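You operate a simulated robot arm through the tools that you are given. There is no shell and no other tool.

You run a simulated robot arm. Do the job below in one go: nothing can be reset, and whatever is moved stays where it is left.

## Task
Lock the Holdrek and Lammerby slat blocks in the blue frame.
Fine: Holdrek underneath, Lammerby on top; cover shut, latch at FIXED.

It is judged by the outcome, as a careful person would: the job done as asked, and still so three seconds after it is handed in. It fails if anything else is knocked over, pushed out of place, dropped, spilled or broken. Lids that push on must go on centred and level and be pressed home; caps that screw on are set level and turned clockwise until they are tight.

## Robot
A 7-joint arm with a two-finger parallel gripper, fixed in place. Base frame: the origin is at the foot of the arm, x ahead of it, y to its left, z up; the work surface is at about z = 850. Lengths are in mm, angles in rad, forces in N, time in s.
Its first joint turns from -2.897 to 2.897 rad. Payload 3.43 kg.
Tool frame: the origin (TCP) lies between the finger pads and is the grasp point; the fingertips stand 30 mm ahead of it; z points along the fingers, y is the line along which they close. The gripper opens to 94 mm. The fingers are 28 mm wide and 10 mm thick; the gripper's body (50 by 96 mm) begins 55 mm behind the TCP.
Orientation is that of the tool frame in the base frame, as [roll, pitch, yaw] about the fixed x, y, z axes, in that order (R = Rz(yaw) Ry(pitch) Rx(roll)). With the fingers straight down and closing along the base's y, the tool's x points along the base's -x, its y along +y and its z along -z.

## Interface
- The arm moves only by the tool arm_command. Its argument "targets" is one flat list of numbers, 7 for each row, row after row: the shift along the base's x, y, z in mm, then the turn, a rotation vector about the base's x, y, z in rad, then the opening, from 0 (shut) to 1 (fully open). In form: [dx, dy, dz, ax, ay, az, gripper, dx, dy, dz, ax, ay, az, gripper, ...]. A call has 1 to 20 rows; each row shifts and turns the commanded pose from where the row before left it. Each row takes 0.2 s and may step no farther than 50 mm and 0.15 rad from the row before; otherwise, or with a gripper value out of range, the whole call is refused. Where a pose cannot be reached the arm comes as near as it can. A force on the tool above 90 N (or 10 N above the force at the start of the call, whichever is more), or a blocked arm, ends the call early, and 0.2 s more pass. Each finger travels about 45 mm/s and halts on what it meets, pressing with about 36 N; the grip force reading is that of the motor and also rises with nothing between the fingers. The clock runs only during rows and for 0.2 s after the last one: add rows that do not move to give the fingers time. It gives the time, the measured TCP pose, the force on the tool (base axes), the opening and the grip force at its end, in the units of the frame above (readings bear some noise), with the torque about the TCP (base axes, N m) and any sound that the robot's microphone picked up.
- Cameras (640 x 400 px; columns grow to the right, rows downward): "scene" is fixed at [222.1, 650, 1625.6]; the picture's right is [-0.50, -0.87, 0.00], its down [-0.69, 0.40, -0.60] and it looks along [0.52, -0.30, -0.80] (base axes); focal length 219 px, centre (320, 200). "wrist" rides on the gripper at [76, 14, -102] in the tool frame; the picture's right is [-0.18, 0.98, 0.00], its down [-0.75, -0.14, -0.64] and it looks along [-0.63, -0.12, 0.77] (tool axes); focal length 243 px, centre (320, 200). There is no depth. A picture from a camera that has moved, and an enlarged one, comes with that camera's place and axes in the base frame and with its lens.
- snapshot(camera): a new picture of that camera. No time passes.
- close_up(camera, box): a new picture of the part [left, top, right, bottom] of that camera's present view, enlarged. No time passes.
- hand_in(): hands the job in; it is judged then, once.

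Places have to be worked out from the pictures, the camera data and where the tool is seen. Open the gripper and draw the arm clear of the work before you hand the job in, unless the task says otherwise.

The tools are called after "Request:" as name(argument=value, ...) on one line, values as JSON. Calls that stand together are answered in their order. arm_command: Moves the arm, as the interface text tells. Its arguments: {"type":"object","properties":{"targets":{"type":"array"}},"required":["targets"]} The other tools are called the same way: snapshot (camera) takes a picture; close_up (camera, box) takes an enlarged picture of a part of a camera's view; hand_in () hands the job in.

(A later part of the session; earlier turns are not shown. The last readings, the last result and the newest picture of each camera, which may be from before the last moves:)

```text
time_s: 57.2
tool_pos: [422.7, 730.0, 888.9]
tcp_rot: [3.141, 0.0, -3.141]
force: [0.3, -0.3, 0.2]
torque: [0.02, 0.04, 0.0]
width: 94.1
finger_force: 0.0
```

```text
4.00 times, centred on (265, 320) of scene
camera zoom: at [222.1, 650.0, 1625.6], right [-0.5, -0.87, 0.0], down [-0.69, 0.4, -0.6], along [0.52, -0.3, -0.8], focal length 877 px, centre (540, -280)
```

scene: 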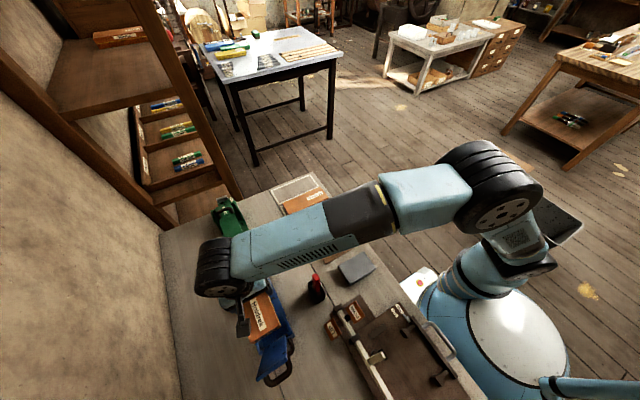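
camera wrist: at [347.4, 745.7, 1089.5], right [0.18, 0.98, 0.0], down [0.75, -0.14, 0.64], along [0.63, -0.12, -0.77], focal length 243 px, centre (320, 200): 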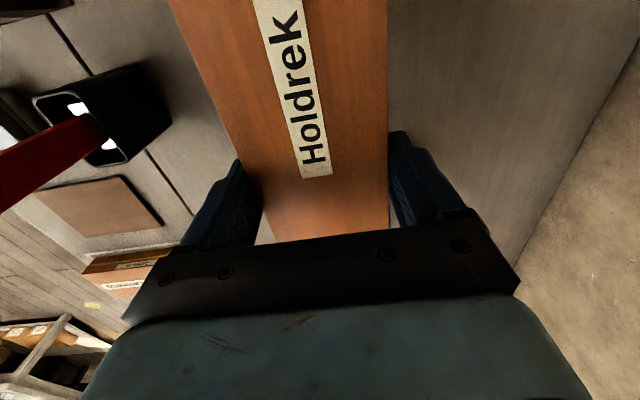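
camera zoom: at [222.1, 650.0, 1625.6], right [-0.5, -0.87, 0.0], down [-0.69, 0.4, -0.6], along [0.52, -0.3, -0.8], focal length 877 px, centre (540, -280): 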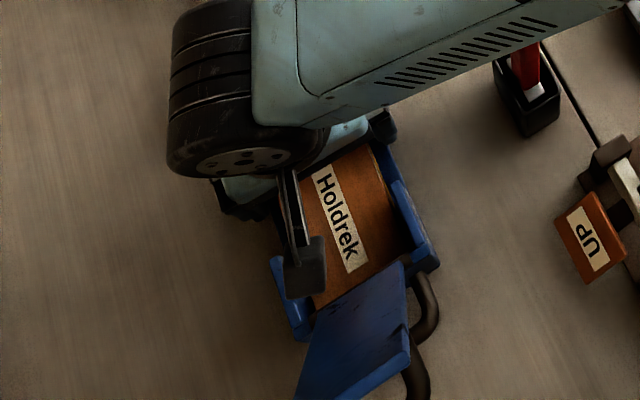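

Holdrek is seated and centred. Raising straight up, then travelling to Lammerby while turning the wrist back.

Request:
arm_command(targets=[0, 0, 10, 0, 0, 0, 1, 0, 0, 35, 0, 0, 0, 1, 0, 0, 45, 0, 0, 0, 1, 0, 0, 45, 0, 0, 0, 1, 0, 0, 25, 0, 0, 0, 1, 18.9, -27.6, 0, 0, 0, 0.1428, 1, 18.9, -27.6, 0, 0, 0, 0.1428, 1, 18.9, -27.6, 0, 0, 0, 0.1428, 1, 18.9, -27.6, 0, 0, 0, 0.1428, 1, 18.9, -27.6, 0, 0, 0, 0.1428, 1, 18.9, -27.6, 0, 0, 0, 0.1428, 1, 18.9, -27.6, 0, 0, 0, 0.1428, 1, 18.9, -27.6, 0, 0, 0, 0.1428, 1, 18.9, -27.6, 0, 0, 0, 0.1428, 1, 18.9, -27.6, 0, 0, 0, 0.1428, 1, 18.9, -27.6, 0, 0, 0, 0.1428, 1, 0, 0, -40, 0, 0, 0, 1, 0, 0, 0, 0, 0, 0, 1])

Request:
snapshot(camera="wrist")

Request:
close_up(camera="wrist", box=[180, 40, 480, 240])

Request:
close_up(camera="scene", box=[210, 230, 320, 390])

```text
time_s: 61.0
tool_pos: [631.0, 425.6, 1011.2]
tcp_rot: [-3.141, 0.0, -1.57]
force: [-0.7, -1.2, -0.3]
torque: [0.0, -0.01, -0.01]
width: 94.0
finger_force: 0.0
```

```text
taken
camera wrist: at [616.0, 350.1, 1116.0], right [-0.98, 0.18, 0.0], down [0.14, 0.75, 0.64], along [0.12, 0.63, -0.77], focal length 243 px, centre (320, 200)
```

wrist: 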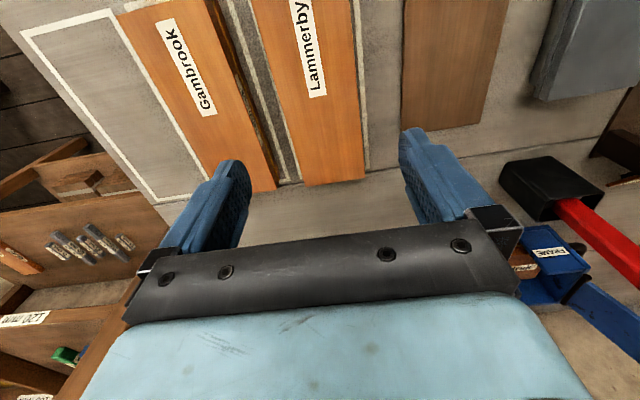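

```text
2.00 times, centred on (330, 140) of wrist
camera zoom: at [616.0, 350.1, 1116.0], right [-0.98, 0.18, 0.0], down [0.14, 0.75, 0.64], along [0.12, 0.63, -0.77], focal length 485 px, centre (300, 320)
```

zoom: 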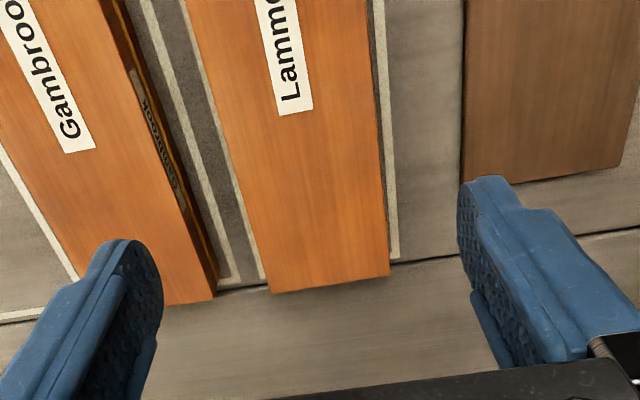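

```text
2.50 times, centred on (265, 310) of scene
camera zoom: at [222.1, 650.0, 1625.6], right [-0.5, -0.87, 0.0], down [-0.69, 0.4, -0.6], along [0.52, -0.3, -0.8], focal length 548 px, centre (458, -75)
```

zoom: 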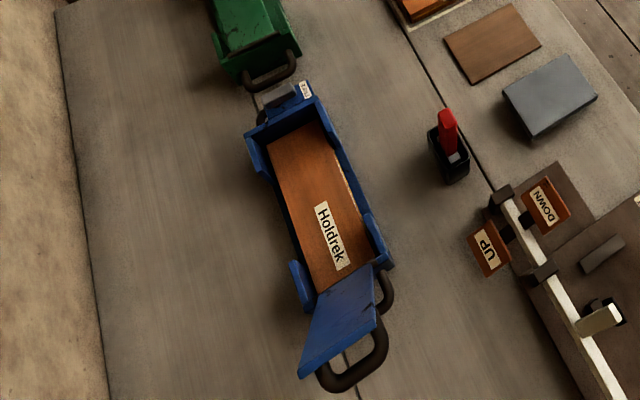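

Holdrek sits squarely in the tray. Lammerby's centre is ≈(631, 425), right under the gripper. Descending to the same depth as the good grip.

Request:
arm_command(targets=[0, 0, -40, 0, 0, 0, 1, 0, 0, -40, 0, 0, 0, 1, 0, 0, -28, 0, 0, 0, 1, 0, 0, -12, 0, 0, 0, 1, 0, 0, -5, 0, 0, 0, 1, 0, 0, -3, 0, 0, 0, 1, 0, 0, 0, 0, 0, 0, 1])

Request:
snapshot(camera="wrist")

```text
time_s: 62.6
tool_pos: [631.6, 425.2, 882.7]
tcp_rot: [3.141, 0.0, -1.57]
force: [0.0, 0.2, 0.5]
torque: [0.0, -0.04, 0.01]
width: 93.9
finger_force: 0.0
```

```text
taken
camera wrist: at [616.7, 350.3, 986.5], right [-0.98, 0.18, 0.0], down [0.14, 0.75, 0.64], along [0.12, 0.63, -0.77], focal length 243 px, centre (320, 200)
```

wrist: 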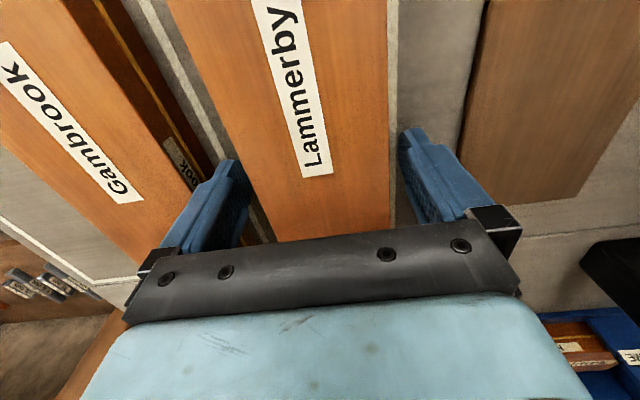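

Well placed around Lammerby. Closing, then a slow lift test.

Request:
arm_command(targets=[0, 0, 0, 0, 0, 0, 0, 0, 0, 0, 0, 0, 0, 0, 0, 0, 0, 0, 0, 0, 0, 0, 0, 0, 0, 0, 0, 0, 0, 0, 1.5, 0, 0, 0, 0, 0, 0, 1.5, 0, 0, 0, 0, 0, 0, 2, 0, 0, 0, 0, 0, 0, 2, 0, 0, 0, 0, 0, 0, 2, 0, 0, 0, 0])

Request:
close_up(camera="scene", box=[270, 170, 350, 250])

```text
time_s: 64.6
tool_pos: [631.9, 424.1, 890.7]
tcp_rot: [3.14, 0.001, -1.571]
force: [-0.6, -0.1, -2.1]
torque: [0.0, 0.01, 0.03]
width: 76.2
finger_force: 36.0
```

```text
5.00 times, centred on (310, 210) of scene
camera zoom: at [222.1, 650.0, 1625.6], right [-0.5, -0.87, 0.0], down [-0.69, 0.4, -0.6], along [0.52, -0.3, -0.8], focal length 1096 px, centre (370, 150)
```

zoom: 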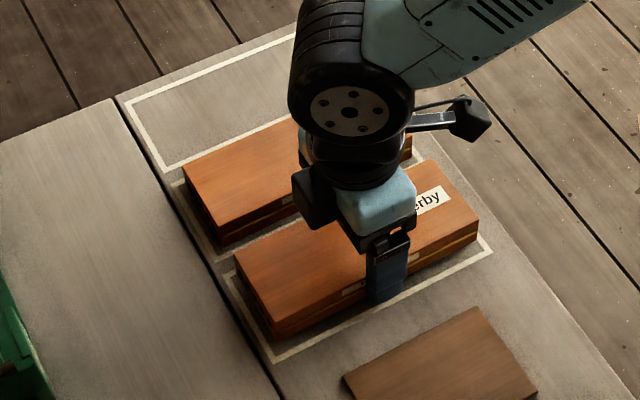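

Lammerby is lifted and held at 76.2 mm. Continuing the lift to z≈1045.

Request:
arm_command(targets=[0, 0, 4, 0, 0, 0, 0, 0, 0, 8, 0, 0, 0, 0, 0, 0, 13, 0, 0, 0, 0, 0, 0, 18, 0, 0, 0, 0, 0, 0, 22, 0, 0, 0, 0, 0, 0, 24, 0, 0, 0, 0, 0, 0, 24, 0, 0, 0, 0, 0, 0, 20, 0, 0, 0, 0, 0, 0, 12, 0, 0, 0, 0, 0, 0, 6, 0, 0, 0, 0, 0, 0, 4, 0, 0, 0, 0])

Request:
snapshot(camera="scene")

```text
time_s: 67.0
tool_pos: [632.5, 426.7, 1047.9]
tcp_rot: [3.141, -0.001, -1.571]
force: [-0.7, 0.1, -2.3]
torque: [-0.02, 0.01, 0.01]
width: 76.2
finger_force: 35.6
```

```text
taken
```

scene: 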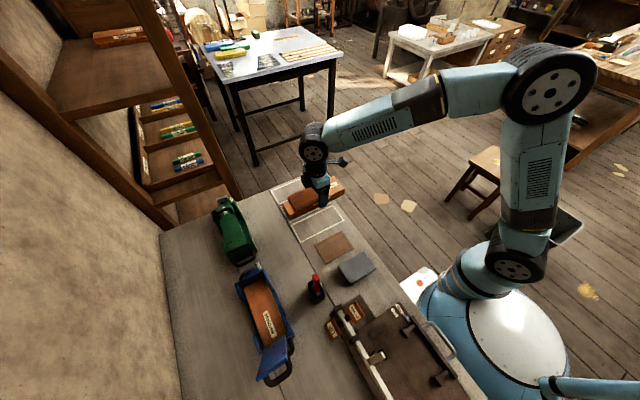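

Secure. Carrying Lammerby to the frame with the same −90° turn.

Request:
arm_command(targets=[-6.3, 9.1, 0, 0, 0, -0.05, 0, -10.4, 15.2, 0, 0, 0, -0.1, 0, -16.7, 24.3, 0, 0, 0, -0.14, 0, -20.85, 30.36, 0, 0, 0, -0.14, 0, -20.85, 30.36, 0, 0, 0, -0.14, 0, -20.85, 30.36, 0, 0, 0, -0.14, 0, -20.85, 30.36, 0, 0, 0, -0.14, 0, -20.85, 30.36, 0, 0, 0, -0.14, 0, -20.85, 30.36, 0, 0, 0, -0.14, 0, -18.8, 27.3, 0, 0, 0, -0.14, 0, -14.6, 21.3, 0, 0, 0, -0.14, 0, -10.4, 15.2, 0, 0, 0, -0.1, 0, -6.2, 9.1, 0, 0, 0, -0.0608, 0, 0, 0, 0, 0, 0, 0, 0])

Request:
close_up(camera="scene", box=[200, 240, 310, 370])

Request:
snapshot(camera="wrist")

```text
time_s: 70.0
tool_pos: [423.5, 730.8, 1047.0]
tcp_rot: [-3.141, -0.001, 3.141]
force: [1.0, -0.4, -3.3]
torque: [0.01, 0.01, 0.0]
width: 76.3
finger_force: 36.0
```

```text
3.08 times, centred on (255, 305) of scene
camera zoom: at [222.1, 650.0, 1625.6], right [-0.5, -0.87, 0.0], down [-0.69, 0.4, -0.6], along [0.52, -0.3, -0.8], focal length 674 px, centre (520, -123)
```

zoom: 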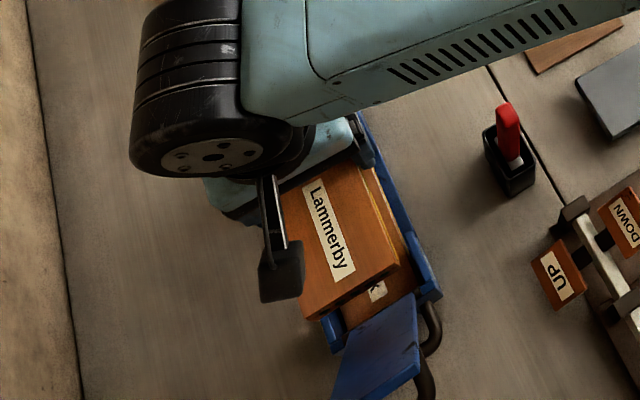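

```text
taken
camera wrist: at [346.8, 745.6, 1151.5], right [0.19, 0.98, 0.0], down [0.75, -0.14, 0.64], along [0.63, -0.12, -0.77], focal length 243 px, centre (320, 200)
```

wrist: 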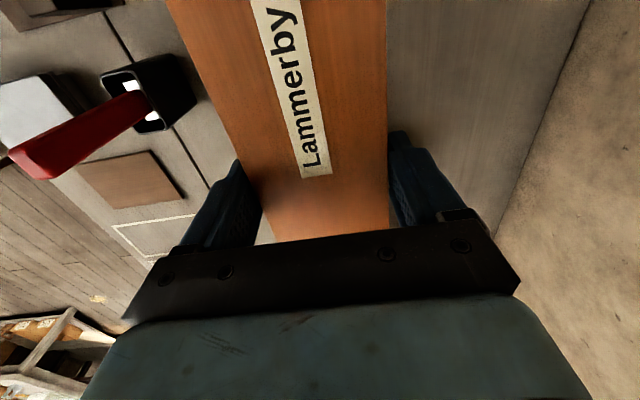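

Aligned like before. Lowering to just above the post tops and checking.

Request:
arm_command(targets=[0.3, 0, -10, 0, 0, 0, 0, 0, 0, -20, 0, 0, 0, 0, 0, 0, -25, 0, 0, 0, 0, 0, 0, -20, 0, 0, 0, 0, 0, 0, -12, 0, 0, 0, 0, 0, 0, -5, 0, 0, 0, 0, 0, 0, 0, 0, 0, 0, 0])

Request:
close_up(camera="scene", box=[220, 270, 310, 370])

Request:
close_up(camera="wrist", box=[150, 0, 450, 200])

```text
time_s: 71.6
tool_pos: [423.9, 730.2, 954.6]
tcp_rot: [3.141, 0.001, -3.14]
force: [-1.0, 0.0, -1.7]
torque: [0.0, 0.04, 0.0]
width: 76.2
finger_force: 36.0
```

```text
4.00 times, centred on (265, 320) of scene
camera zoom: at [222.1, 650.0, 1625.6], right [-0.5, -0.87, 0.0], down [-0.69, 0.4, -0.6], along [0.52, -0.3, -0.8], focal length 877 px, centre (540, -280)
```

zoom: 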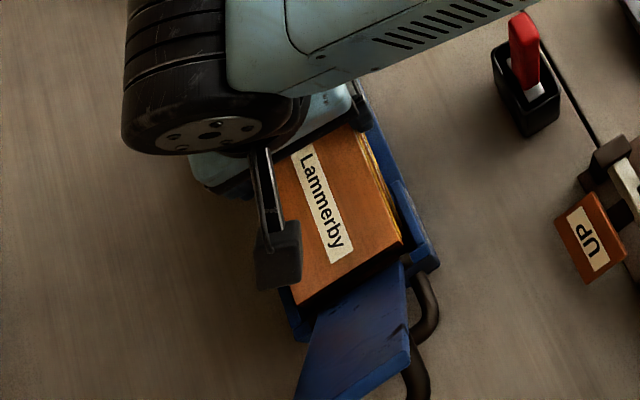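

```text
2.00 times, centred on (300, 100) of wrist
camera zoom: at [347.2, 745.5, 1058.6], right [0.18, 0.98, 0.0], down [0.75, -0.14, 0.64], along [0.63, -0.12, -0.77], focal length 485 px, centre (360, 400)
```

zoom: 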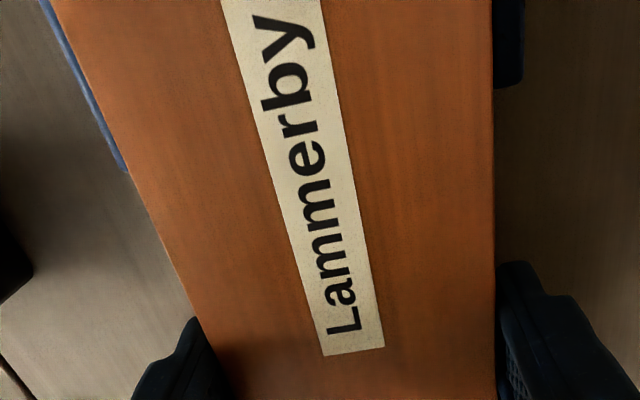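

Essentially the same alignment as Holdrek. Lowering to z≈926, then millimetre steps.

Request:
arm_command(targets=[0, -0.4, -6, 0, 0, 0, 0, 0, 0, -9, 0, 0, 0, 0, 0, 0, -7, 0, 0, 0, 0, 0, 0, -4, 0, 0, 0, 0, 0, 0, -2, 0, 0, 0, 0, 0, 0, 0, 0, 0, 0, 0])

Request:
close_up(camera="wrist", box=[150, 0, 450, 200])

```text
time_s: 73.0
tool_pos: [421.9, 729.9, 927.3]
tcp_rot: [-3.141, -0.001, 3.141]
force: [0.4, 0.5, -2.4]
torque: [-0.01, -0.01, 0.02]
width: 76.4
finger_force: 35.9
```

```text
2.00 times, centred on (300, 100) of wrist
camera zoom: at [346.0, 745.2, 1031.0], right [0.18, 0.98, 0.0], down [0.75, -0.14, 0.64], along [0.63, -0.12, -0.77], focal length 485 px, centre (360, 400)
```

zoom: 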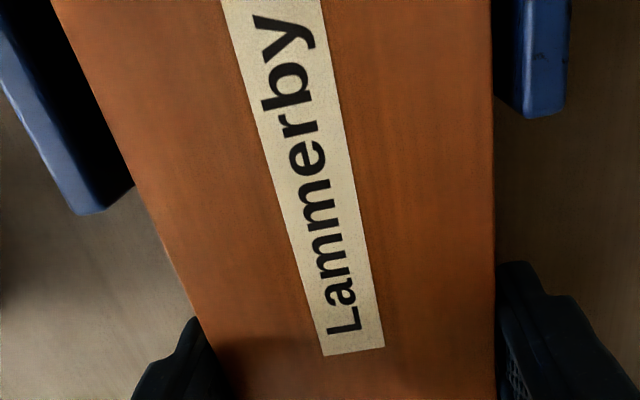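

Request:
arm_command(targets=[0, 0, -1.5, 0, 0, 0, 0, 0, 0, -1, 0, 0, 0, 0, 0, 0, -1, 0, 0, 0, 0, 0, 0, 0, 0, 0, 0, 0])

```text
time_s: 74.0
tool_pos: [423.8, 729.5, 923.1]
tcp_rot: [-3.142, 0.002, 3.141]
force: [0.2, 0.1, -3.1]
torque: [0.02, -0.01, -0.01]
width: 76.0
finger_force: 35.8
```

Still carrying its weight at z cmd ≈922.2; continuing down.

Request:
arm_command(targets=[0, 0, -1, 0, 0, 0, 0, 0, 0, -1, 0, 0, 0, 0, 0, 0, 0, 0, 0, 0, 0])

```text
time_s: 74.8
tool_pos: [422.0, 728.9, 922.3]
tcp_rot: [3.141, 0.001, 3.141]
force: [0.5, -0.9, 9.6]
torque: [-0.25, 0.11, 0.02]
width: 76.3
finger_force: 35.9
```

Contact with Holdrek at z≈920.5 (blocks ≈31 mm tall). Releasing.

Request:
arm_command(targets=[0, 0, 0.5, 0, 0, 0, 0.9, 0, 0, 0, 0, 0, 0, 1, 0, 0, 0, 0, 0, 0, 1])

Request:
close_up(camera="wrist", box=[150, 0, 450, 200])

Request:
close_up(camera="scene", box=[220, 270, 310, 370])

```text
time_s: 75.6
tool_pos: [423.4, 730.2, 920.5]
tcp_rot: [-3.141, -0.001, -3.141]
force: [0.5, 0.7, 0.4]
torque: [0.01, -0.02, 0.0]
width: 93.9
finger_force: 0.2
```

```text
2.00 times, centred on (300, 100) of wrist
camera zoom: at [346.4, 745.2, 1025.8], right [0.18, 0.98, 0.0], down [0.75, -0.14, 0.64], along [0.63, -0.12, -0.77], focal length 485 px, centre (360, 400)
```

zoom: 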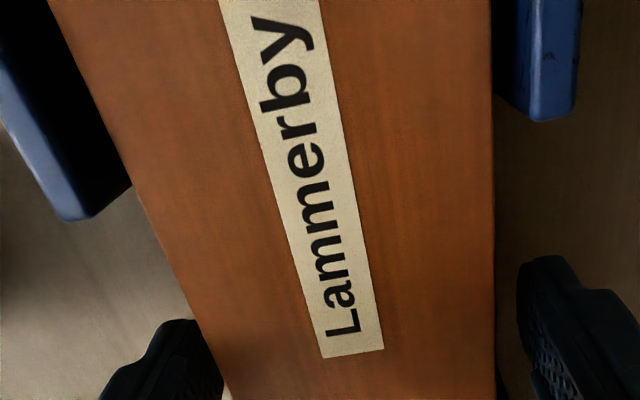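

```text
4.00 times, centred on (265, 320) of scene
camera zoom: at [222.1, 650.0, 1625.6], right [-0.5, -0.87, 0.0], down [-0.69, 0.4, -0.6], along [0.52, -0.3, -0.8], focal length 877 px, centre (540, -280)
```

zoom: 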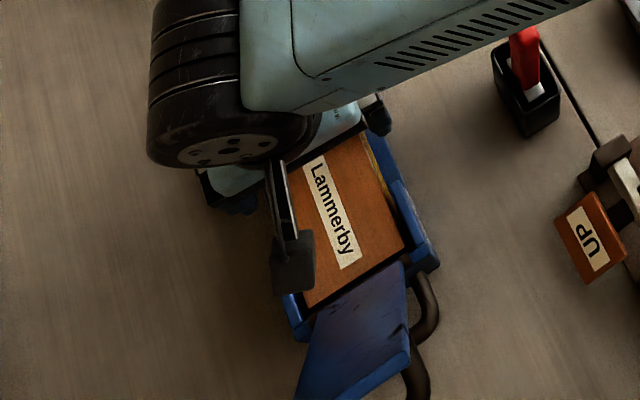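

Lammerby sits flat on Holdrek. Next I raise straight up, turn the wrist and go back around to the open cover's handle.

Request:
arm_command(targets=[0, 0, 10, 0, 0, 0, 1, 0, 0, 40, 0, 0, 0, 1, 0, 0, 45, 0, 0, 0, 1, 0, 0, 45, 0, 0, 0, 1, 0, 0, 45, 0, 0, 0, 1, 0, 0, 45, 0, 0, 0, 1, 0, 0, 45, 0, 0, 0, 1, 0, 0, 40, 0, 0, 0, 1, -20.8, 0.2, 0, 0, 0, 0.1428, 1, -20.8, 0.2, 0, 0, 0, 0.1428, 1, -20.8, 0.2, 0, 0, 0, 0.1428, 1, -20.8, 0.2, 0, 0, 0, 0.1428, 1, -20.8, 0.2, 0, 0, 0, 0.1428, 1, -20.8, 0.2, 0, 0, 0, 0.1428, 1, -20.8, 0.2, 0, 0, 0, 0.1428, 0.5, -20.8, 0.2, 0, 0, 0, 0.1428, 0.23, -20.8, 0.2, 0, 0, 0, 0.1428, 0.23, -20.8, 0.2, 0, 0, 0, 0.1428, 0.23, -20.8, 0, 0, 0, 0, 0.1428, 0.23])

Request:
snapshot(camera="scene")

Request:
snapshot(camera="wrist")

```text
time_s: 79.6
tool_pos: [193.9, 730.7, 1236.0]
tcp_rot: [-3.141, 0.0, -1.57]
force: [0.9, -0.1, 0.0]
torque: [0.02, 0.04, 0.01]
width: 21.7
finger_force: 0.0
```

```text
taken
```

scene: 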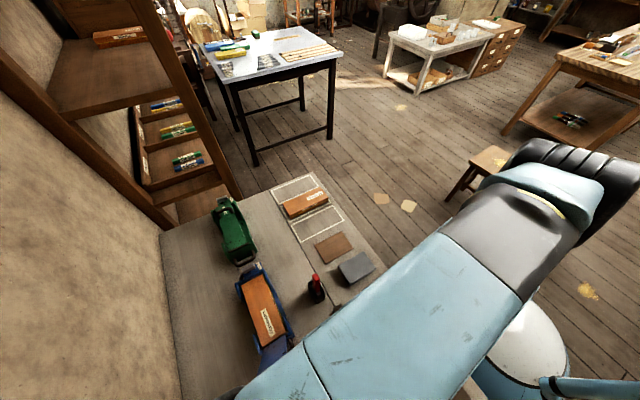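

```text
taken
camera wrist: at [179.2, 656.5, 1339.8], right [-0.98, 0.18, 0.0], down [0.14, 0.75, 0.64], along [0.12, 0.63, -0.77], focal length 243 px, centre (320, 200)
```

wrist: 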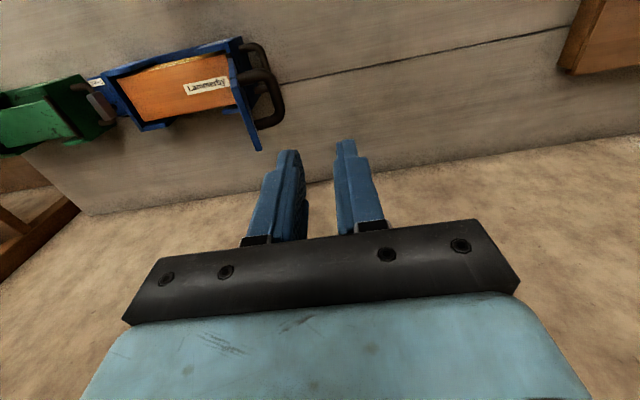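

Both blocks sit in the tray with the cover still standing open. Tilting the tool and going to the pre-grasp line of the handle.

Request:
close_up(camera="wrist", box=[90, 20, 310, 160])

Request:
arm_command(targets=[0, 0, -20, 0, -0.1466, 0, 0.23, 0, 0, -25, 0, -0.1466, 0, 0.23, 0, 0, -25, 0, -0.1466, 0, 0.23, 0, 0, -25, 0, -0.1466, 0, 0.23, 0, 0, -20, 0, -0.1466, 0, 0.23, 0, 0, 0, 0, 0, 0, 0.23])

Request:
snapshot(camera="wrist")

Request:
close_up(camera="wrist", box=[220, 40, 420, 240])

Request:
close_up(camera="scene", box=[210, 260, 320, 399])

```text
2.86 times, centred on (200, 90) of wrist
camera zoom: at [179.2, 656.5, 1339.8], right [-0.98, 0.18, 0.0], down [0.14, 0.75, 0.64], along [0.12, 0.63, -0.77], focal length 693 px, centre (663, 514)
```

zoom: 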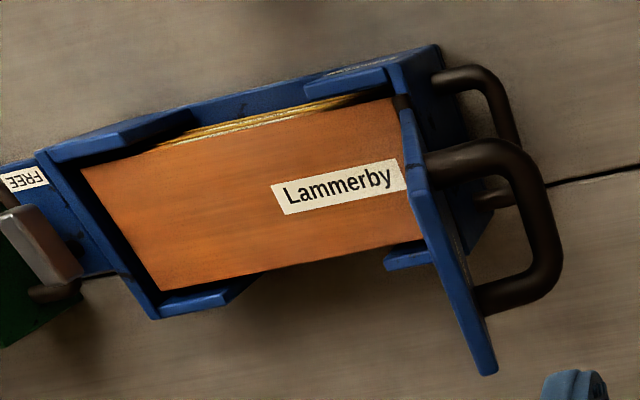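

```text
time_s: 81.0
tool_pos: [193.9, 731.2, 1121.7]
tcp_rot: [-2.407, 0.001, -1.57]
force: [0.0, 0.1, -0.6]
torque: [0.0, 0.0, -0.02]
width: 21.4
finger_force: 0.1
```

```text
taken
camera wrist: at [114.9, 656.0, 1190.5], right [-0.73, 0.18, -0.66], down [-0.33, 0.75, 0.57], along [0.6, 0.63, -0.49], focal length 243 px, centre (320, 200)
```

wrist: 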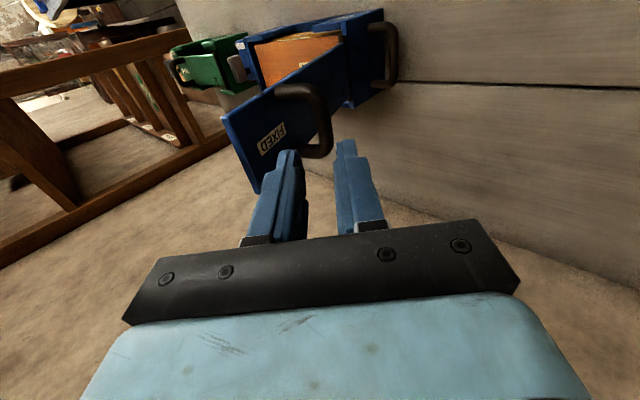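

```text
2.00 times, centred on (320, 140) of wrist
camera zoom: at [114.9, 656.0, 1190.5], right [-0.73, 0.18, -0.66], down [-0.33, 0.75, 0.57], along [0.6, 0.63, -0.49], focal length 485 px, centre (320, 320)
```

zoom: 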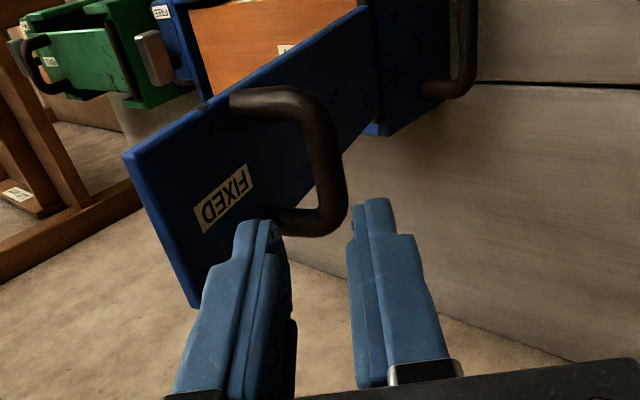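

```text
2.88 times, centred on (265, 330) of scene
camera zoom: at [222.1, 650.0, 1625.6], right [-0.5, -0.87, 0.0], down [-0.69, 0.4, -0.6], along [0.52, -0.3, -0.8], focal length 631 px, centre (478, -173)
```

zoom: 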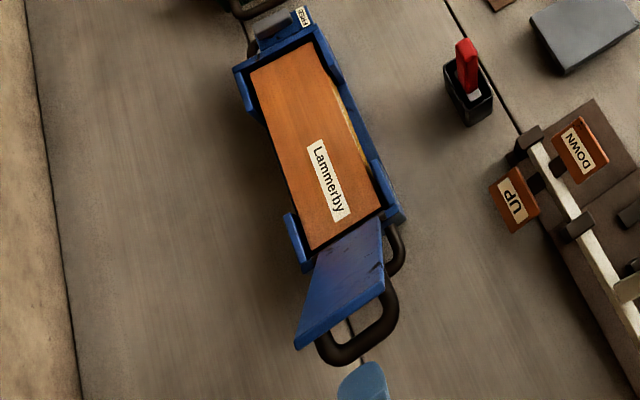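

The bar triangulates to about (240, 729, 1068), nearly on the tool axis (≈2–3 mm lateral). Advancing 40 mm along the tool axis with that correction, then checking.

Request:
arm_command(targets=[5, 0, -9, 0, 0, 0, 0.23, 8, 0, -9, 0, 0, 0, 0.23, 6.5, 0, -7.3, 0, 0, 0, 0.23, 5.5, 0, -6, 0, 0, 0, 0.23, 0, 0, 0, 0, 0, 0, 0.23])

Request:
close_up(camera="wrist", box=[220, 40, 420, 240])

Request:
close_up(camera="scene", box=[210, 300, 290, 390])

```text
time_s: 82.2
tool_pos: [217.4, 731.5, 1091.9]
tcp_rot: [-2.408, 0.0, -1.57]
force: [0.4, -1.2, -0.5]
torque: [0.01, -0.01, 0.0]
width: 21.4
finger_force: 0.0
```

```text
2.00 times, centred on (320, 140) of wrist
camera zoom: at [139.7, 656.4, 1159.6], right [-0.73, 0.18, -0.66], down [-0.32, 0.75, 0.57], along [0.6, 0.63, -0.49], focal length 485 px, centre (320, 320)
```

zoom: 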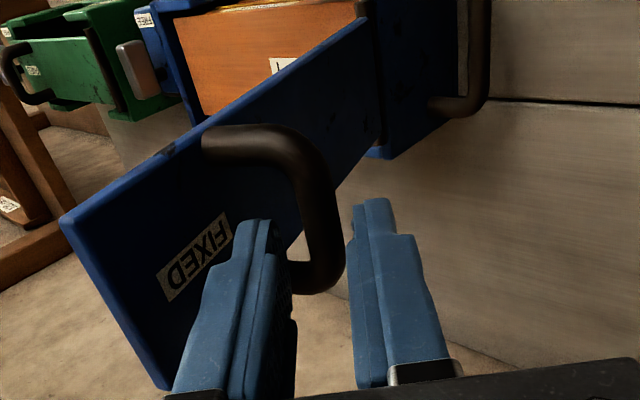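

```text
4.44 times, centred on (250, 345) of scene
camera zoom: at [222.1, 650.0, 1625.6], right [-0.5, -0.87, 0.0], down [-0.69, 0.4, -0.6], along [0.52, -0.3, -0.8], focal length 974 px, centre (631, -444)
```

zoom: 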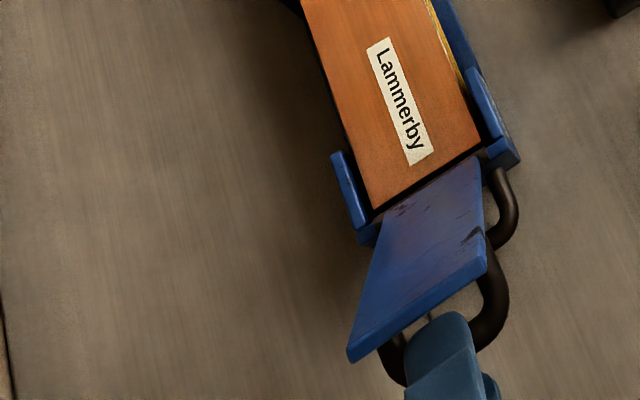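

The bar is centred between the fingertips. Advancing 15 mm more and closing.

Request:
arm_command(targets=[3, 0, -4, 0, 0, 0, 0.23, 3.3, 0, -3.7, 0, 0, 0, 0.23, 3.3, 0, -3.7, 0, 0, 0, 0.23, 0, 0, 0, 0, 0, 0, 0.23])

Request:
close_up(camera="wrist", box=[220, 40, 420, 240])

```text
time_s: 83.2
tool_pos: [228.6, 731.0, 1080.7]
tcp_rot: [-2.409, -0.001, -1.572]
force: [0.0, 0.5, -0.7]
torque: [0.02, 0.03, 0.01]
width: 21.8
finger_force: 0.1
```

```text
2.00 times, centred on (320, 140) of wrist
camera zoom: at [149.5, 656.4, 1147.8], right [-0.73, 0.18, -0.66], down [-0.32, 0.75, 0.57], along [0.6, 0.63, -0.49], focal length 485 px, centre (320, 320)
```

zoom: 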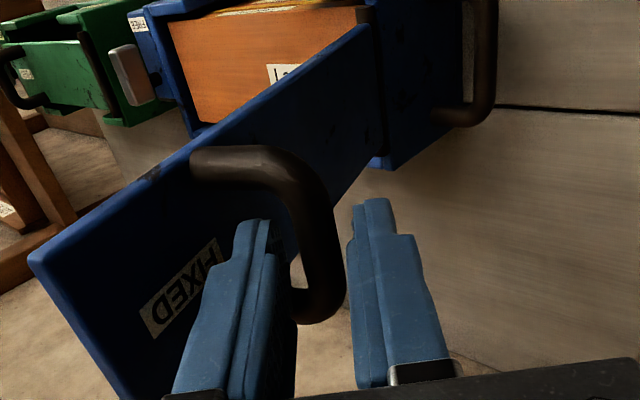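

The bar is between the pads with no contact force. Closing.

Request:
arm_command(targets=[0, 0, 0, 0, 0, 0, 0, 0, 0, 0, 0, 0, 0, 0, 0, 0, 0, 0, 0, 0, 0])

Request:
close_up(camera="wrist", box=[220, 40, 420, 240])

```text
time_s: 84.0
tool_pos: [229.8, 730.9, 1080.1]
tcp_rot: [-2.409, 0.002, -1.572]
force: [8.3, -1.6, 8.3]
torque: [0.77, -0.47, -0.6]
width: 13.1
finger_force: 36.5
```

```text
2.00 times, centred on (320, 140) of wrist
camera zoom: at [150.1, 656.1, 1148.4], right [-0.73, 0.19, -0.66], down [-0.32, 0.75, 0.57], along [0.6, 0.63, -0.49], focal length 485 px, centre (320, 320)
```

zoom: 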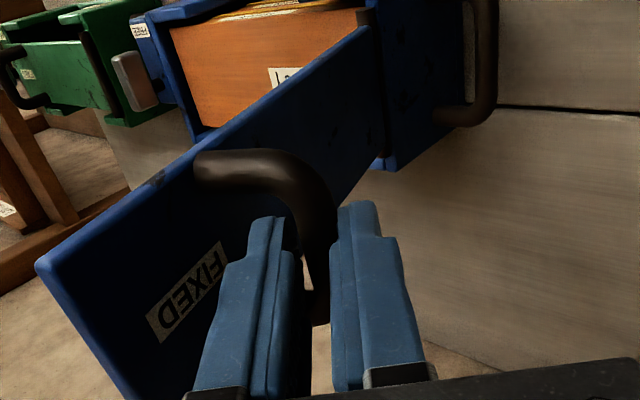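

Grip made; the slight lateral force matches the ~1 mm offset I expected. Swinging the cover back along the arc to about 83°.

Request:
arm_command(targets=[14.8, 0, 9.2, 0, 0.0371, 0, 0, 15.2, 0, 7.3, 0, 0.039, 0, 0, 15.6, 0, 5.6, 0, 0.039, 0, 0, 16.3, 0, 4.0, 0, 0.039, 0, 0, 16.4, 0, 2.4, 0, 0.039, 0, 0])

Request:
close_up(camera="wrist", box=[220, 40, 420, 240])

Request:
close_up(camera="scene", box=[200, 260, 320, 390])

```text
time_s: 85.2
tool_pos: [306.8, 732.0, 1107.7]
tcp_rot: [-2.602, 0.002, -1.57]
force: [1.3, -1.9, 0.6]
torque: [-0.18, -0.08, -0.6]
width: 11.4
finger_force: 35.3
```

```text
2.00 times, centred on (320, 140) of wrist
camera zoom: at [241.6, 656.4, 1190.6], right [-0.84, 0.18, -0.5], down [-0.21, 0.75, 0.62], along [0.5, 0.63, -0.6], focal length 485 px, centre (320, 320)
```

zoom: 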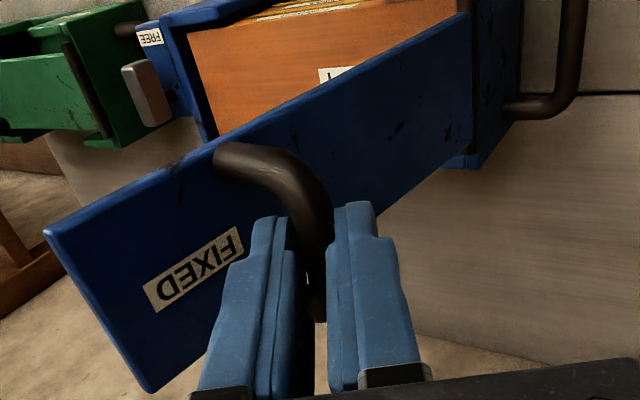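

```text
3.08 times, centred on (260, 325) of scene
camera zoom: at [222.1, 650.0, 1625.6], right [-0.5, -0.87, 0.0], down [-0.69, 0.4, -0.6], along [0.52, -0.3, -0.8], focal length 674 px, centre (505, -185)
```

zoom: 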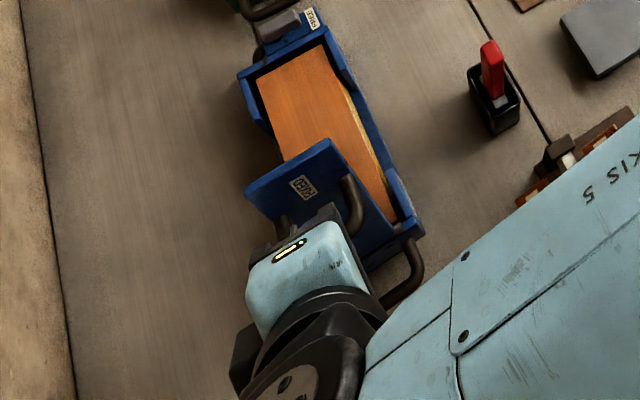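

Tracking well. Continuing down to about 35°.

Request:
arm_command(targets=[16.7, 0, 0.6, 0, 0.039, 0, 0, 16.5, 0, -1.1, 0, 0.039, 0, 0, 16.5, 0, -2.8, 0, 0.039, 0, 0, 16, 0, -4.4, 0, 0.039, 0, 0, 15.4, 0, -6.1, 0, 0.039, 0, 0, 14.7, 0, -7.6, 0, 0.039, 0, 0, 13.8, 0, -9.1, 0, 0.039, 0, 0, 12.8, 0, -10.4, 0, 0.039, 0, 0])

Request:
snapshot(camera="wrist")

Request:
close_up(camera="scene", box=[200, 240, 320, 390])

```text
time_s: 87.0
tool_pos: [430.8, 730.3, 1068.4]
tcp_rot: [-2.913, 0.002, -1.571]
force: [3.3, 4.7, -0.1]
torque: [0.14, -0.28, 0.29]
width: 11.7
finger_force: 35.7
```

```text
taken
camera wrist: at [393.0, 656.0, 1165.2], right [-0.96, 0.18, -0.22], down [-0.01, 0.75, 0.66], along [0.29, 0.63, -0.72], focal length 243 px, centre (320, 200)
```

wrist: 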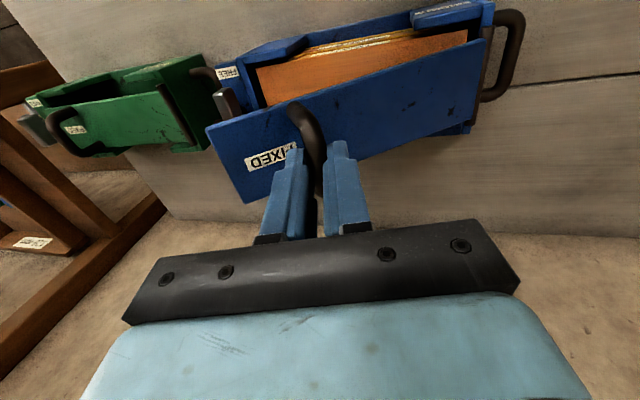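

```text
2.67 times, centred on (260, 315) of scene
camera zoom: at [222.1, 650.0, 1625.6], right [-0.5, -0.87, 0.0], down [-0.69, 0.4, -0.6], along [0.52, -0.3, -0.8], focal length 584 px, centre (480, -107)
```

zoom: 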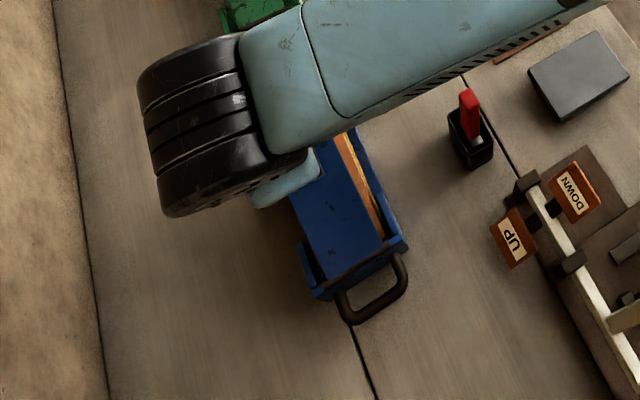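

Continuing to about 11°.

Request:
arm_command(targets=[11.7, 0, -11.8, 0, 0.039, 0, 0, 10.3, 0, -12.7, 0, 0.039, 0, 0, 8.9, 0, -13.7, 0, 0.039, 0, 0, 7.5, 0, -14.6, 0, 0.039, 0, 0, 0, 0, 0, 0, 0, 0, 0])

Request:
snapshot(camera="wrist")

```text
time_s: 88.2
tool_pos: [468.4, 729.8, 1014.2]
tcp_rot: [-3.069, 0.001, -1.571]
force: [5.9, 3.3, 1.1]
torque: [-0.46, -0.19, 0.26]
width: 11.4
finger_force: 35.8
```

```text
taken
camera wrist: at [446.9, 655.1, 1116.4], right [-0.98, 0.18, -0.07], down [0.09, 0.75, 0.65], along [0.17, 0.63, -0.76], focal length 243 px, centre (320, 200)
```

wrist: 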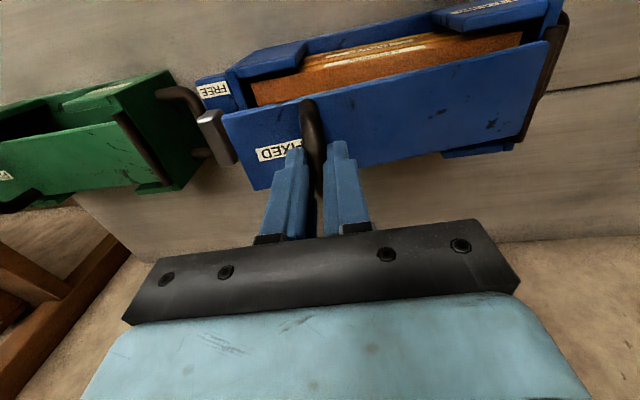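

Almost shut. Finishing the last 11° in smaller steps, watching force.

Request:
arm_command(targets=[3.3, 0, -7.6, 0, 0.018, 0, 0, 2.9, 0, -7.6, 0, 0.018, 0, 0, 2.1, 0, -5, 0, 0.018, 0, 0, 1.2, 0, -4, 0, 0.0178, 0, 0, 0, 0, 0, 0, 0, 0, 0])

Request:
close_up(camera="wrist", box=[190, 0, 590, 220])

```text
time_s: 89.4
tool_pos: [479.0, 729.9, 989.3]
tcp_rot: [3.141, -0.001, -1.57]
force: [3.4, -3.7, 0.9]
torque: [-0.15, -0.11, 0.54]
width: 11.5
finger_force: 35.8
```

```text
1.60 times, centred on (390, 110) of wrist
camera zoom: at [463.3, 655.7, 1093.6], right [-0.98, 0.18, 0.0], down [0.14, 0.75, 0.64], along [0.12, 0.63, -0.77], focal length 388 px, centre (208, 344)
```

zoom: 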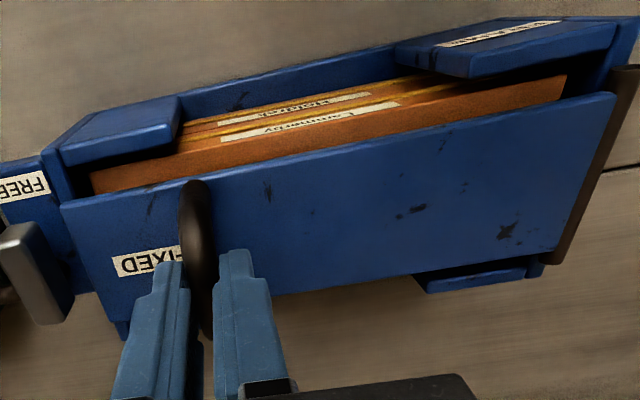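

Nearly closed; stepping down until the cover bears.

Request:
arm_command(targets=[0.6, 0, -1.5, 0, 0, 0, 0, 0.3, 0, -1.5, 0, 0, 0, 0, 0, 0, 0, 0, 0, 0, 0])

```text
time_s: 90.2
tool_pos: [478.9, 732.4, 987.8]
tcp_rot: [-3.139, 0.002, -1.569]
force: [-5.4, -9.1, 17.4]
torque: [-0.66, 0.13, 0.5]
width: 11.2
finger_force: 36.6
```

The cover bears (17 N). Releasing the handle and rising to inspect that it is fully shut.

Request:
arm_command(targets=[0, 0, 1, 0, 0, 0, 0.4, 0, 0, 0, 0, 0, 0, 0.4, 0, 0, 0, 0, 0, 0, 0.4, 0, 0, 20, 0, 0, 0, 0.4, 0, 0, 40, 0, 0, 0, 0.4, 0, -10, 20, 0, 0, 0, 0.4, 0, 0, 0, 0, 0, 0, 0.4])

Request:
snapshot(camera="wrist")

Request:
close_up(camera="wrist", box=[200, 0, 560, 180])

Request:
close_up(camera="scene", box=[210, 250, 310, 370])

```text
time_s: 91.8
tool_pos: [478.7, 724.3, 1067.3]
tcp_rot: [-3.14, 0.0, -1.571]
force: [0.9, -0.6, 0.0]
torque: [-0.02, -0.03, -0.05]
width: 37.7
finger_force: 0.0
```

```text
taken
camera wrist: at [464.8, 648.1, 1171.4], right [-0.98, 0.18, 0.0], down [0.14, 0.75, 0.64], along [0.12, 0.63, -0.77], focal length 243 px, centre (320, 200)
```

wrist: 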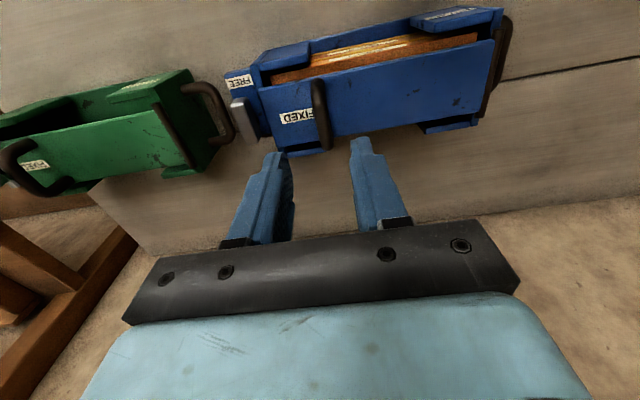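

```text
1.78 times, centred on (380, 90) of wrist
camera zoom: at [464.8, 648.1, 1171.4], right [-0.98, 0.18, 0.0], down [0.14, 0.75, 0.64], along [0.12, 0.63, -0.77], focal length 431 px, centre (213, 396)
```

zoom: 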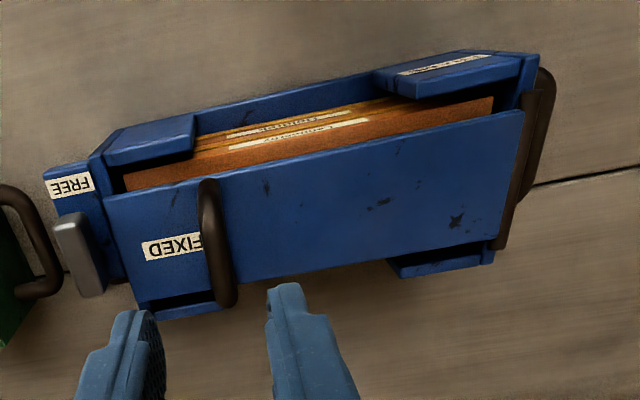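

```text
3.33 times, centred on (260, 310) of scene
camera zoom: at [222.1, 650.0, 1625.6], right [-0.5, -0.87, 0.0], down [-0.69, 0.4, -0.6], along [0.52, -0.3, -0.8], focal length 731 px, centre (520, -167)
```

zoom: 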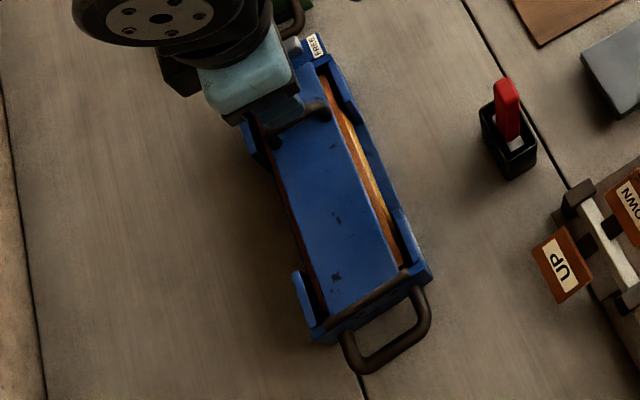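

The cover looks shut. Moving so the camera looks down on the latch bar again.

Request:
arm_command(targets=[29, 15, 0, 0, 0, 0, 0.4, 29, 15, 0, 0, 0, 0, 0, 29, 15, 0, 0, 0, 0, 0, 0, 0, 0, 0, 0, 0, 0])

Request:
close_up(camera="wrist", box=[270, 10, 430, 110])

Request:
close_up(camera="scene", box=[225, 250, 275, 300])

Request:
snapshot(camera="wrist")

```text
time_s: 92.8
tool_pos: [566.0, 767.2, 1068.4]
tcp_rot: [3.14, 0.001, -1.571]
force: [-0.4, -0.9, 0.8]
torque: [-0.04, -0.04, -0.02]
width: 0.2
finger_force: 27.8
```

```text
4.00 times, centred on (350, 60) of wrist
camera zoom: at [551.8, 692.5, 1172.2], right [-0.98, 0.18, 0.0], down [0.14, 0.75, 0.64], along [0.12, 0.63, -0.77], focal length 970 px, centre (200, 760)
```

zoom: 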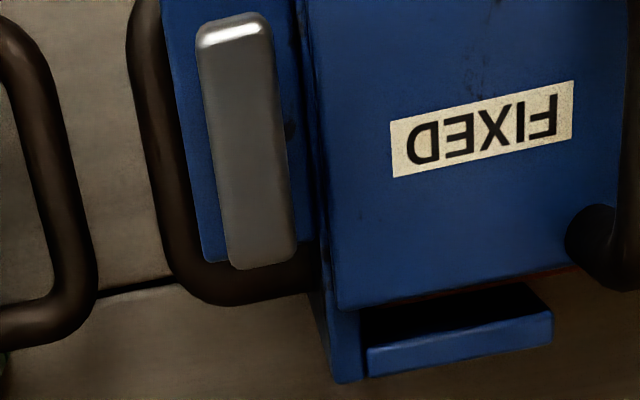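

```text
8.00 times, centred on (250, 275) of scene
camera zoom: at [222.1, 650.0, 1625.6], right [-0.5, -0.87, 0.0], down [-0.69, 0.4, -0.6], along [0.52, -0.3, -0.8], focal length 1753 px, centre (880, -400)
```

zoom: 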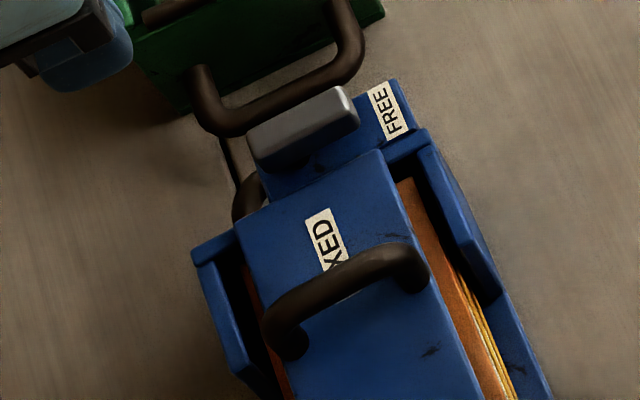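

```text
taken
camera wrist: at [551.8, 692.5, 1172.2], right [-0.98, 0.18, 0.0], down [0.14, 0.75, 0.64], along [0.12, 0.63, -0.77], focal length 243 px, centre (320, 200)
```

wrist: 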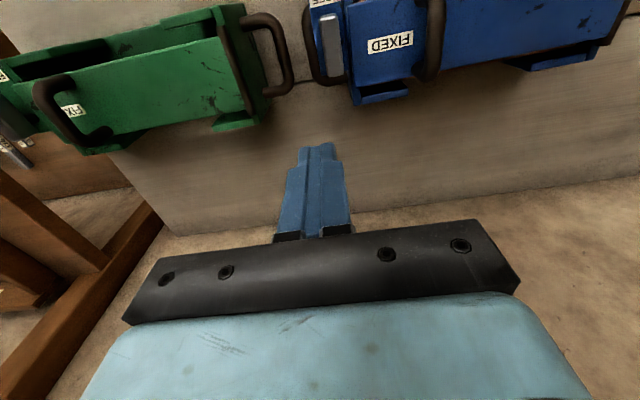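

I'll enlarge further to see the latch's shape, pivot and height before touching it.

Request:
close_up(camera="scene", box=[238, 256, 266, 276])

Request:
close_up(camera="wrist", box=[300, 0, 370, 90])

Request:
close_up(camera="wrist", box=[0, 60, 100, 180])

```text
16.00 times, centred on (252, 266) of scene
camera zoom: at [222.1, 650.0, 1625.6], right [-0.5, -0.87, 0.0], down [-0.69, 0.4, -0.6], along [0.52, -0.3, -0.8], focal length 3507 px, centre (1408, -856)
```

zoom: 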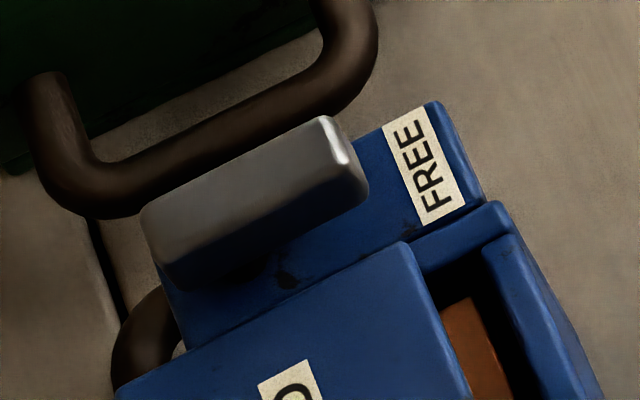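

```text
4.44 times, centred on (335, 45) of wrist
camera zoom: at [551.8, 692.5, 1172.2], right [-0.98, 0.18, 0.0], down [0.14, 0.75, 0.64], along [0.12, 0.63, -0.77], focal length 1078 px, centre (253, 889)
```

zoom: 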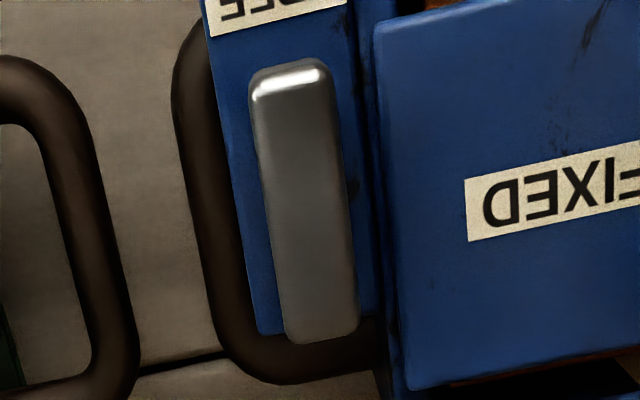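

```text
3.33 times, centred on (50, 120) of wrist
camera zoom: at [551.8, 692.5, 1172.2], right [-0.98, 0.18, 0.0], down [0.14, 0.75, 0.64], along [0.12, 0.63, -0.77], focal length 809 px, centre (1220, 467)
```

zoom: 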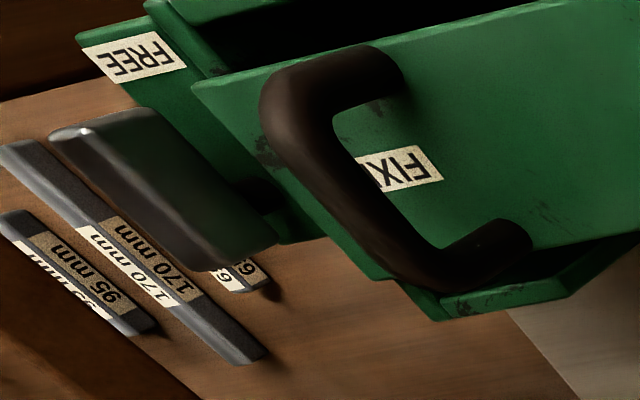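

The latch bar sits at x≈541–556, y≈702–743, z≈945–958, on the end block; its pivot is hidden. I'll push its −y tip (next to FREE) toward −x with closed fingers in small steps, starting by positioning beside it.

Request:
arm_command(targets=[5, -33, 0, 0, 0, 0, 0, 5, -33, 0, 0, 0, 0, 0, 0, 0, -40, 0, 0, 0, 0, 0, 0, -30, 0, 0, 0, 0, 0, 0, -15, 0, 0, 0, 0, 0, 0, -4.5, 0, 0, 0, 0, 0, 0, 0, 0, 0, 0, 0])

Request:
snapshot(camera="wrist")

Request:
close_up(camera="wrist", box=[240, 60, 440, 240])

Request:
close_up(camera="scene", box=[210, 230, 290, 310])

```text
time_s: 94.4
tool_pos: [575.4, 699.9, 977.0]
tcp_rot: [-3.139, 0.001, -1.571]
force: [0.5, 0.7, -0.3]
torque: [0.02, 0.02, -0.01]
width: 0.0
finger_force: 32.9
```

```text
taken
camera wrist: at [560.7, 625.1, 1081.4], right [-0.98, 0.18, 0.0], down [0.14, 0.75, 0.64], along [0.12, 0.63, -0.77], focal length 243 px, centre (320, 200)
```

wrist: 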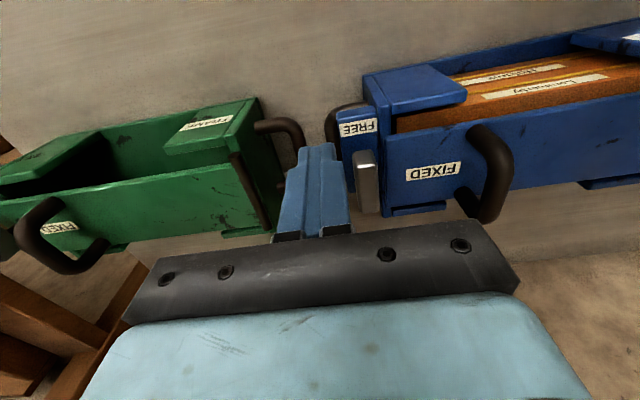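

```text
2.22 times, centred on (340, 150) of wrist
camera zoom: at [560.7, 625.1, 1081.4], right [-0.98, 0.18, 0.0], down [0.14, 0.75, 0.64], along [0.12, 0.63, -0.77], focal length 539 px, centre (276, 311)
```

zoom: 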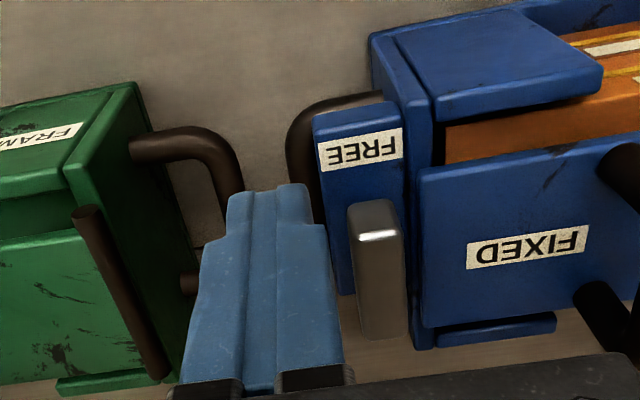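

```text
5.00 times, centred on (250, 270) of scene
camera zoom: at [222.1, 650.0, 1625.6], right [-0.5, -0.87, 0.0], down [-0.69, 0.4, -0.6], along [0.52, -0.3, -0.8], focal length 1096 px, centre (670, -150)
```

zoom: 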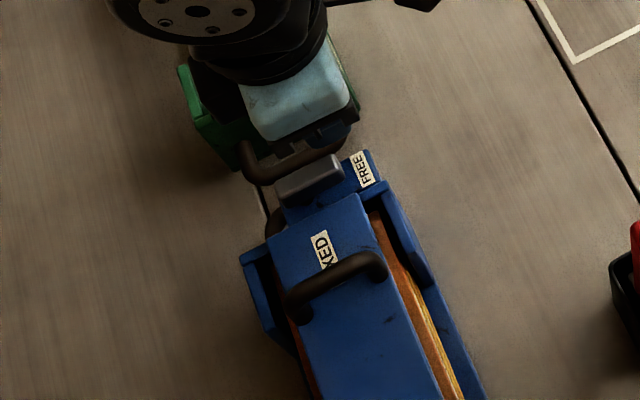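

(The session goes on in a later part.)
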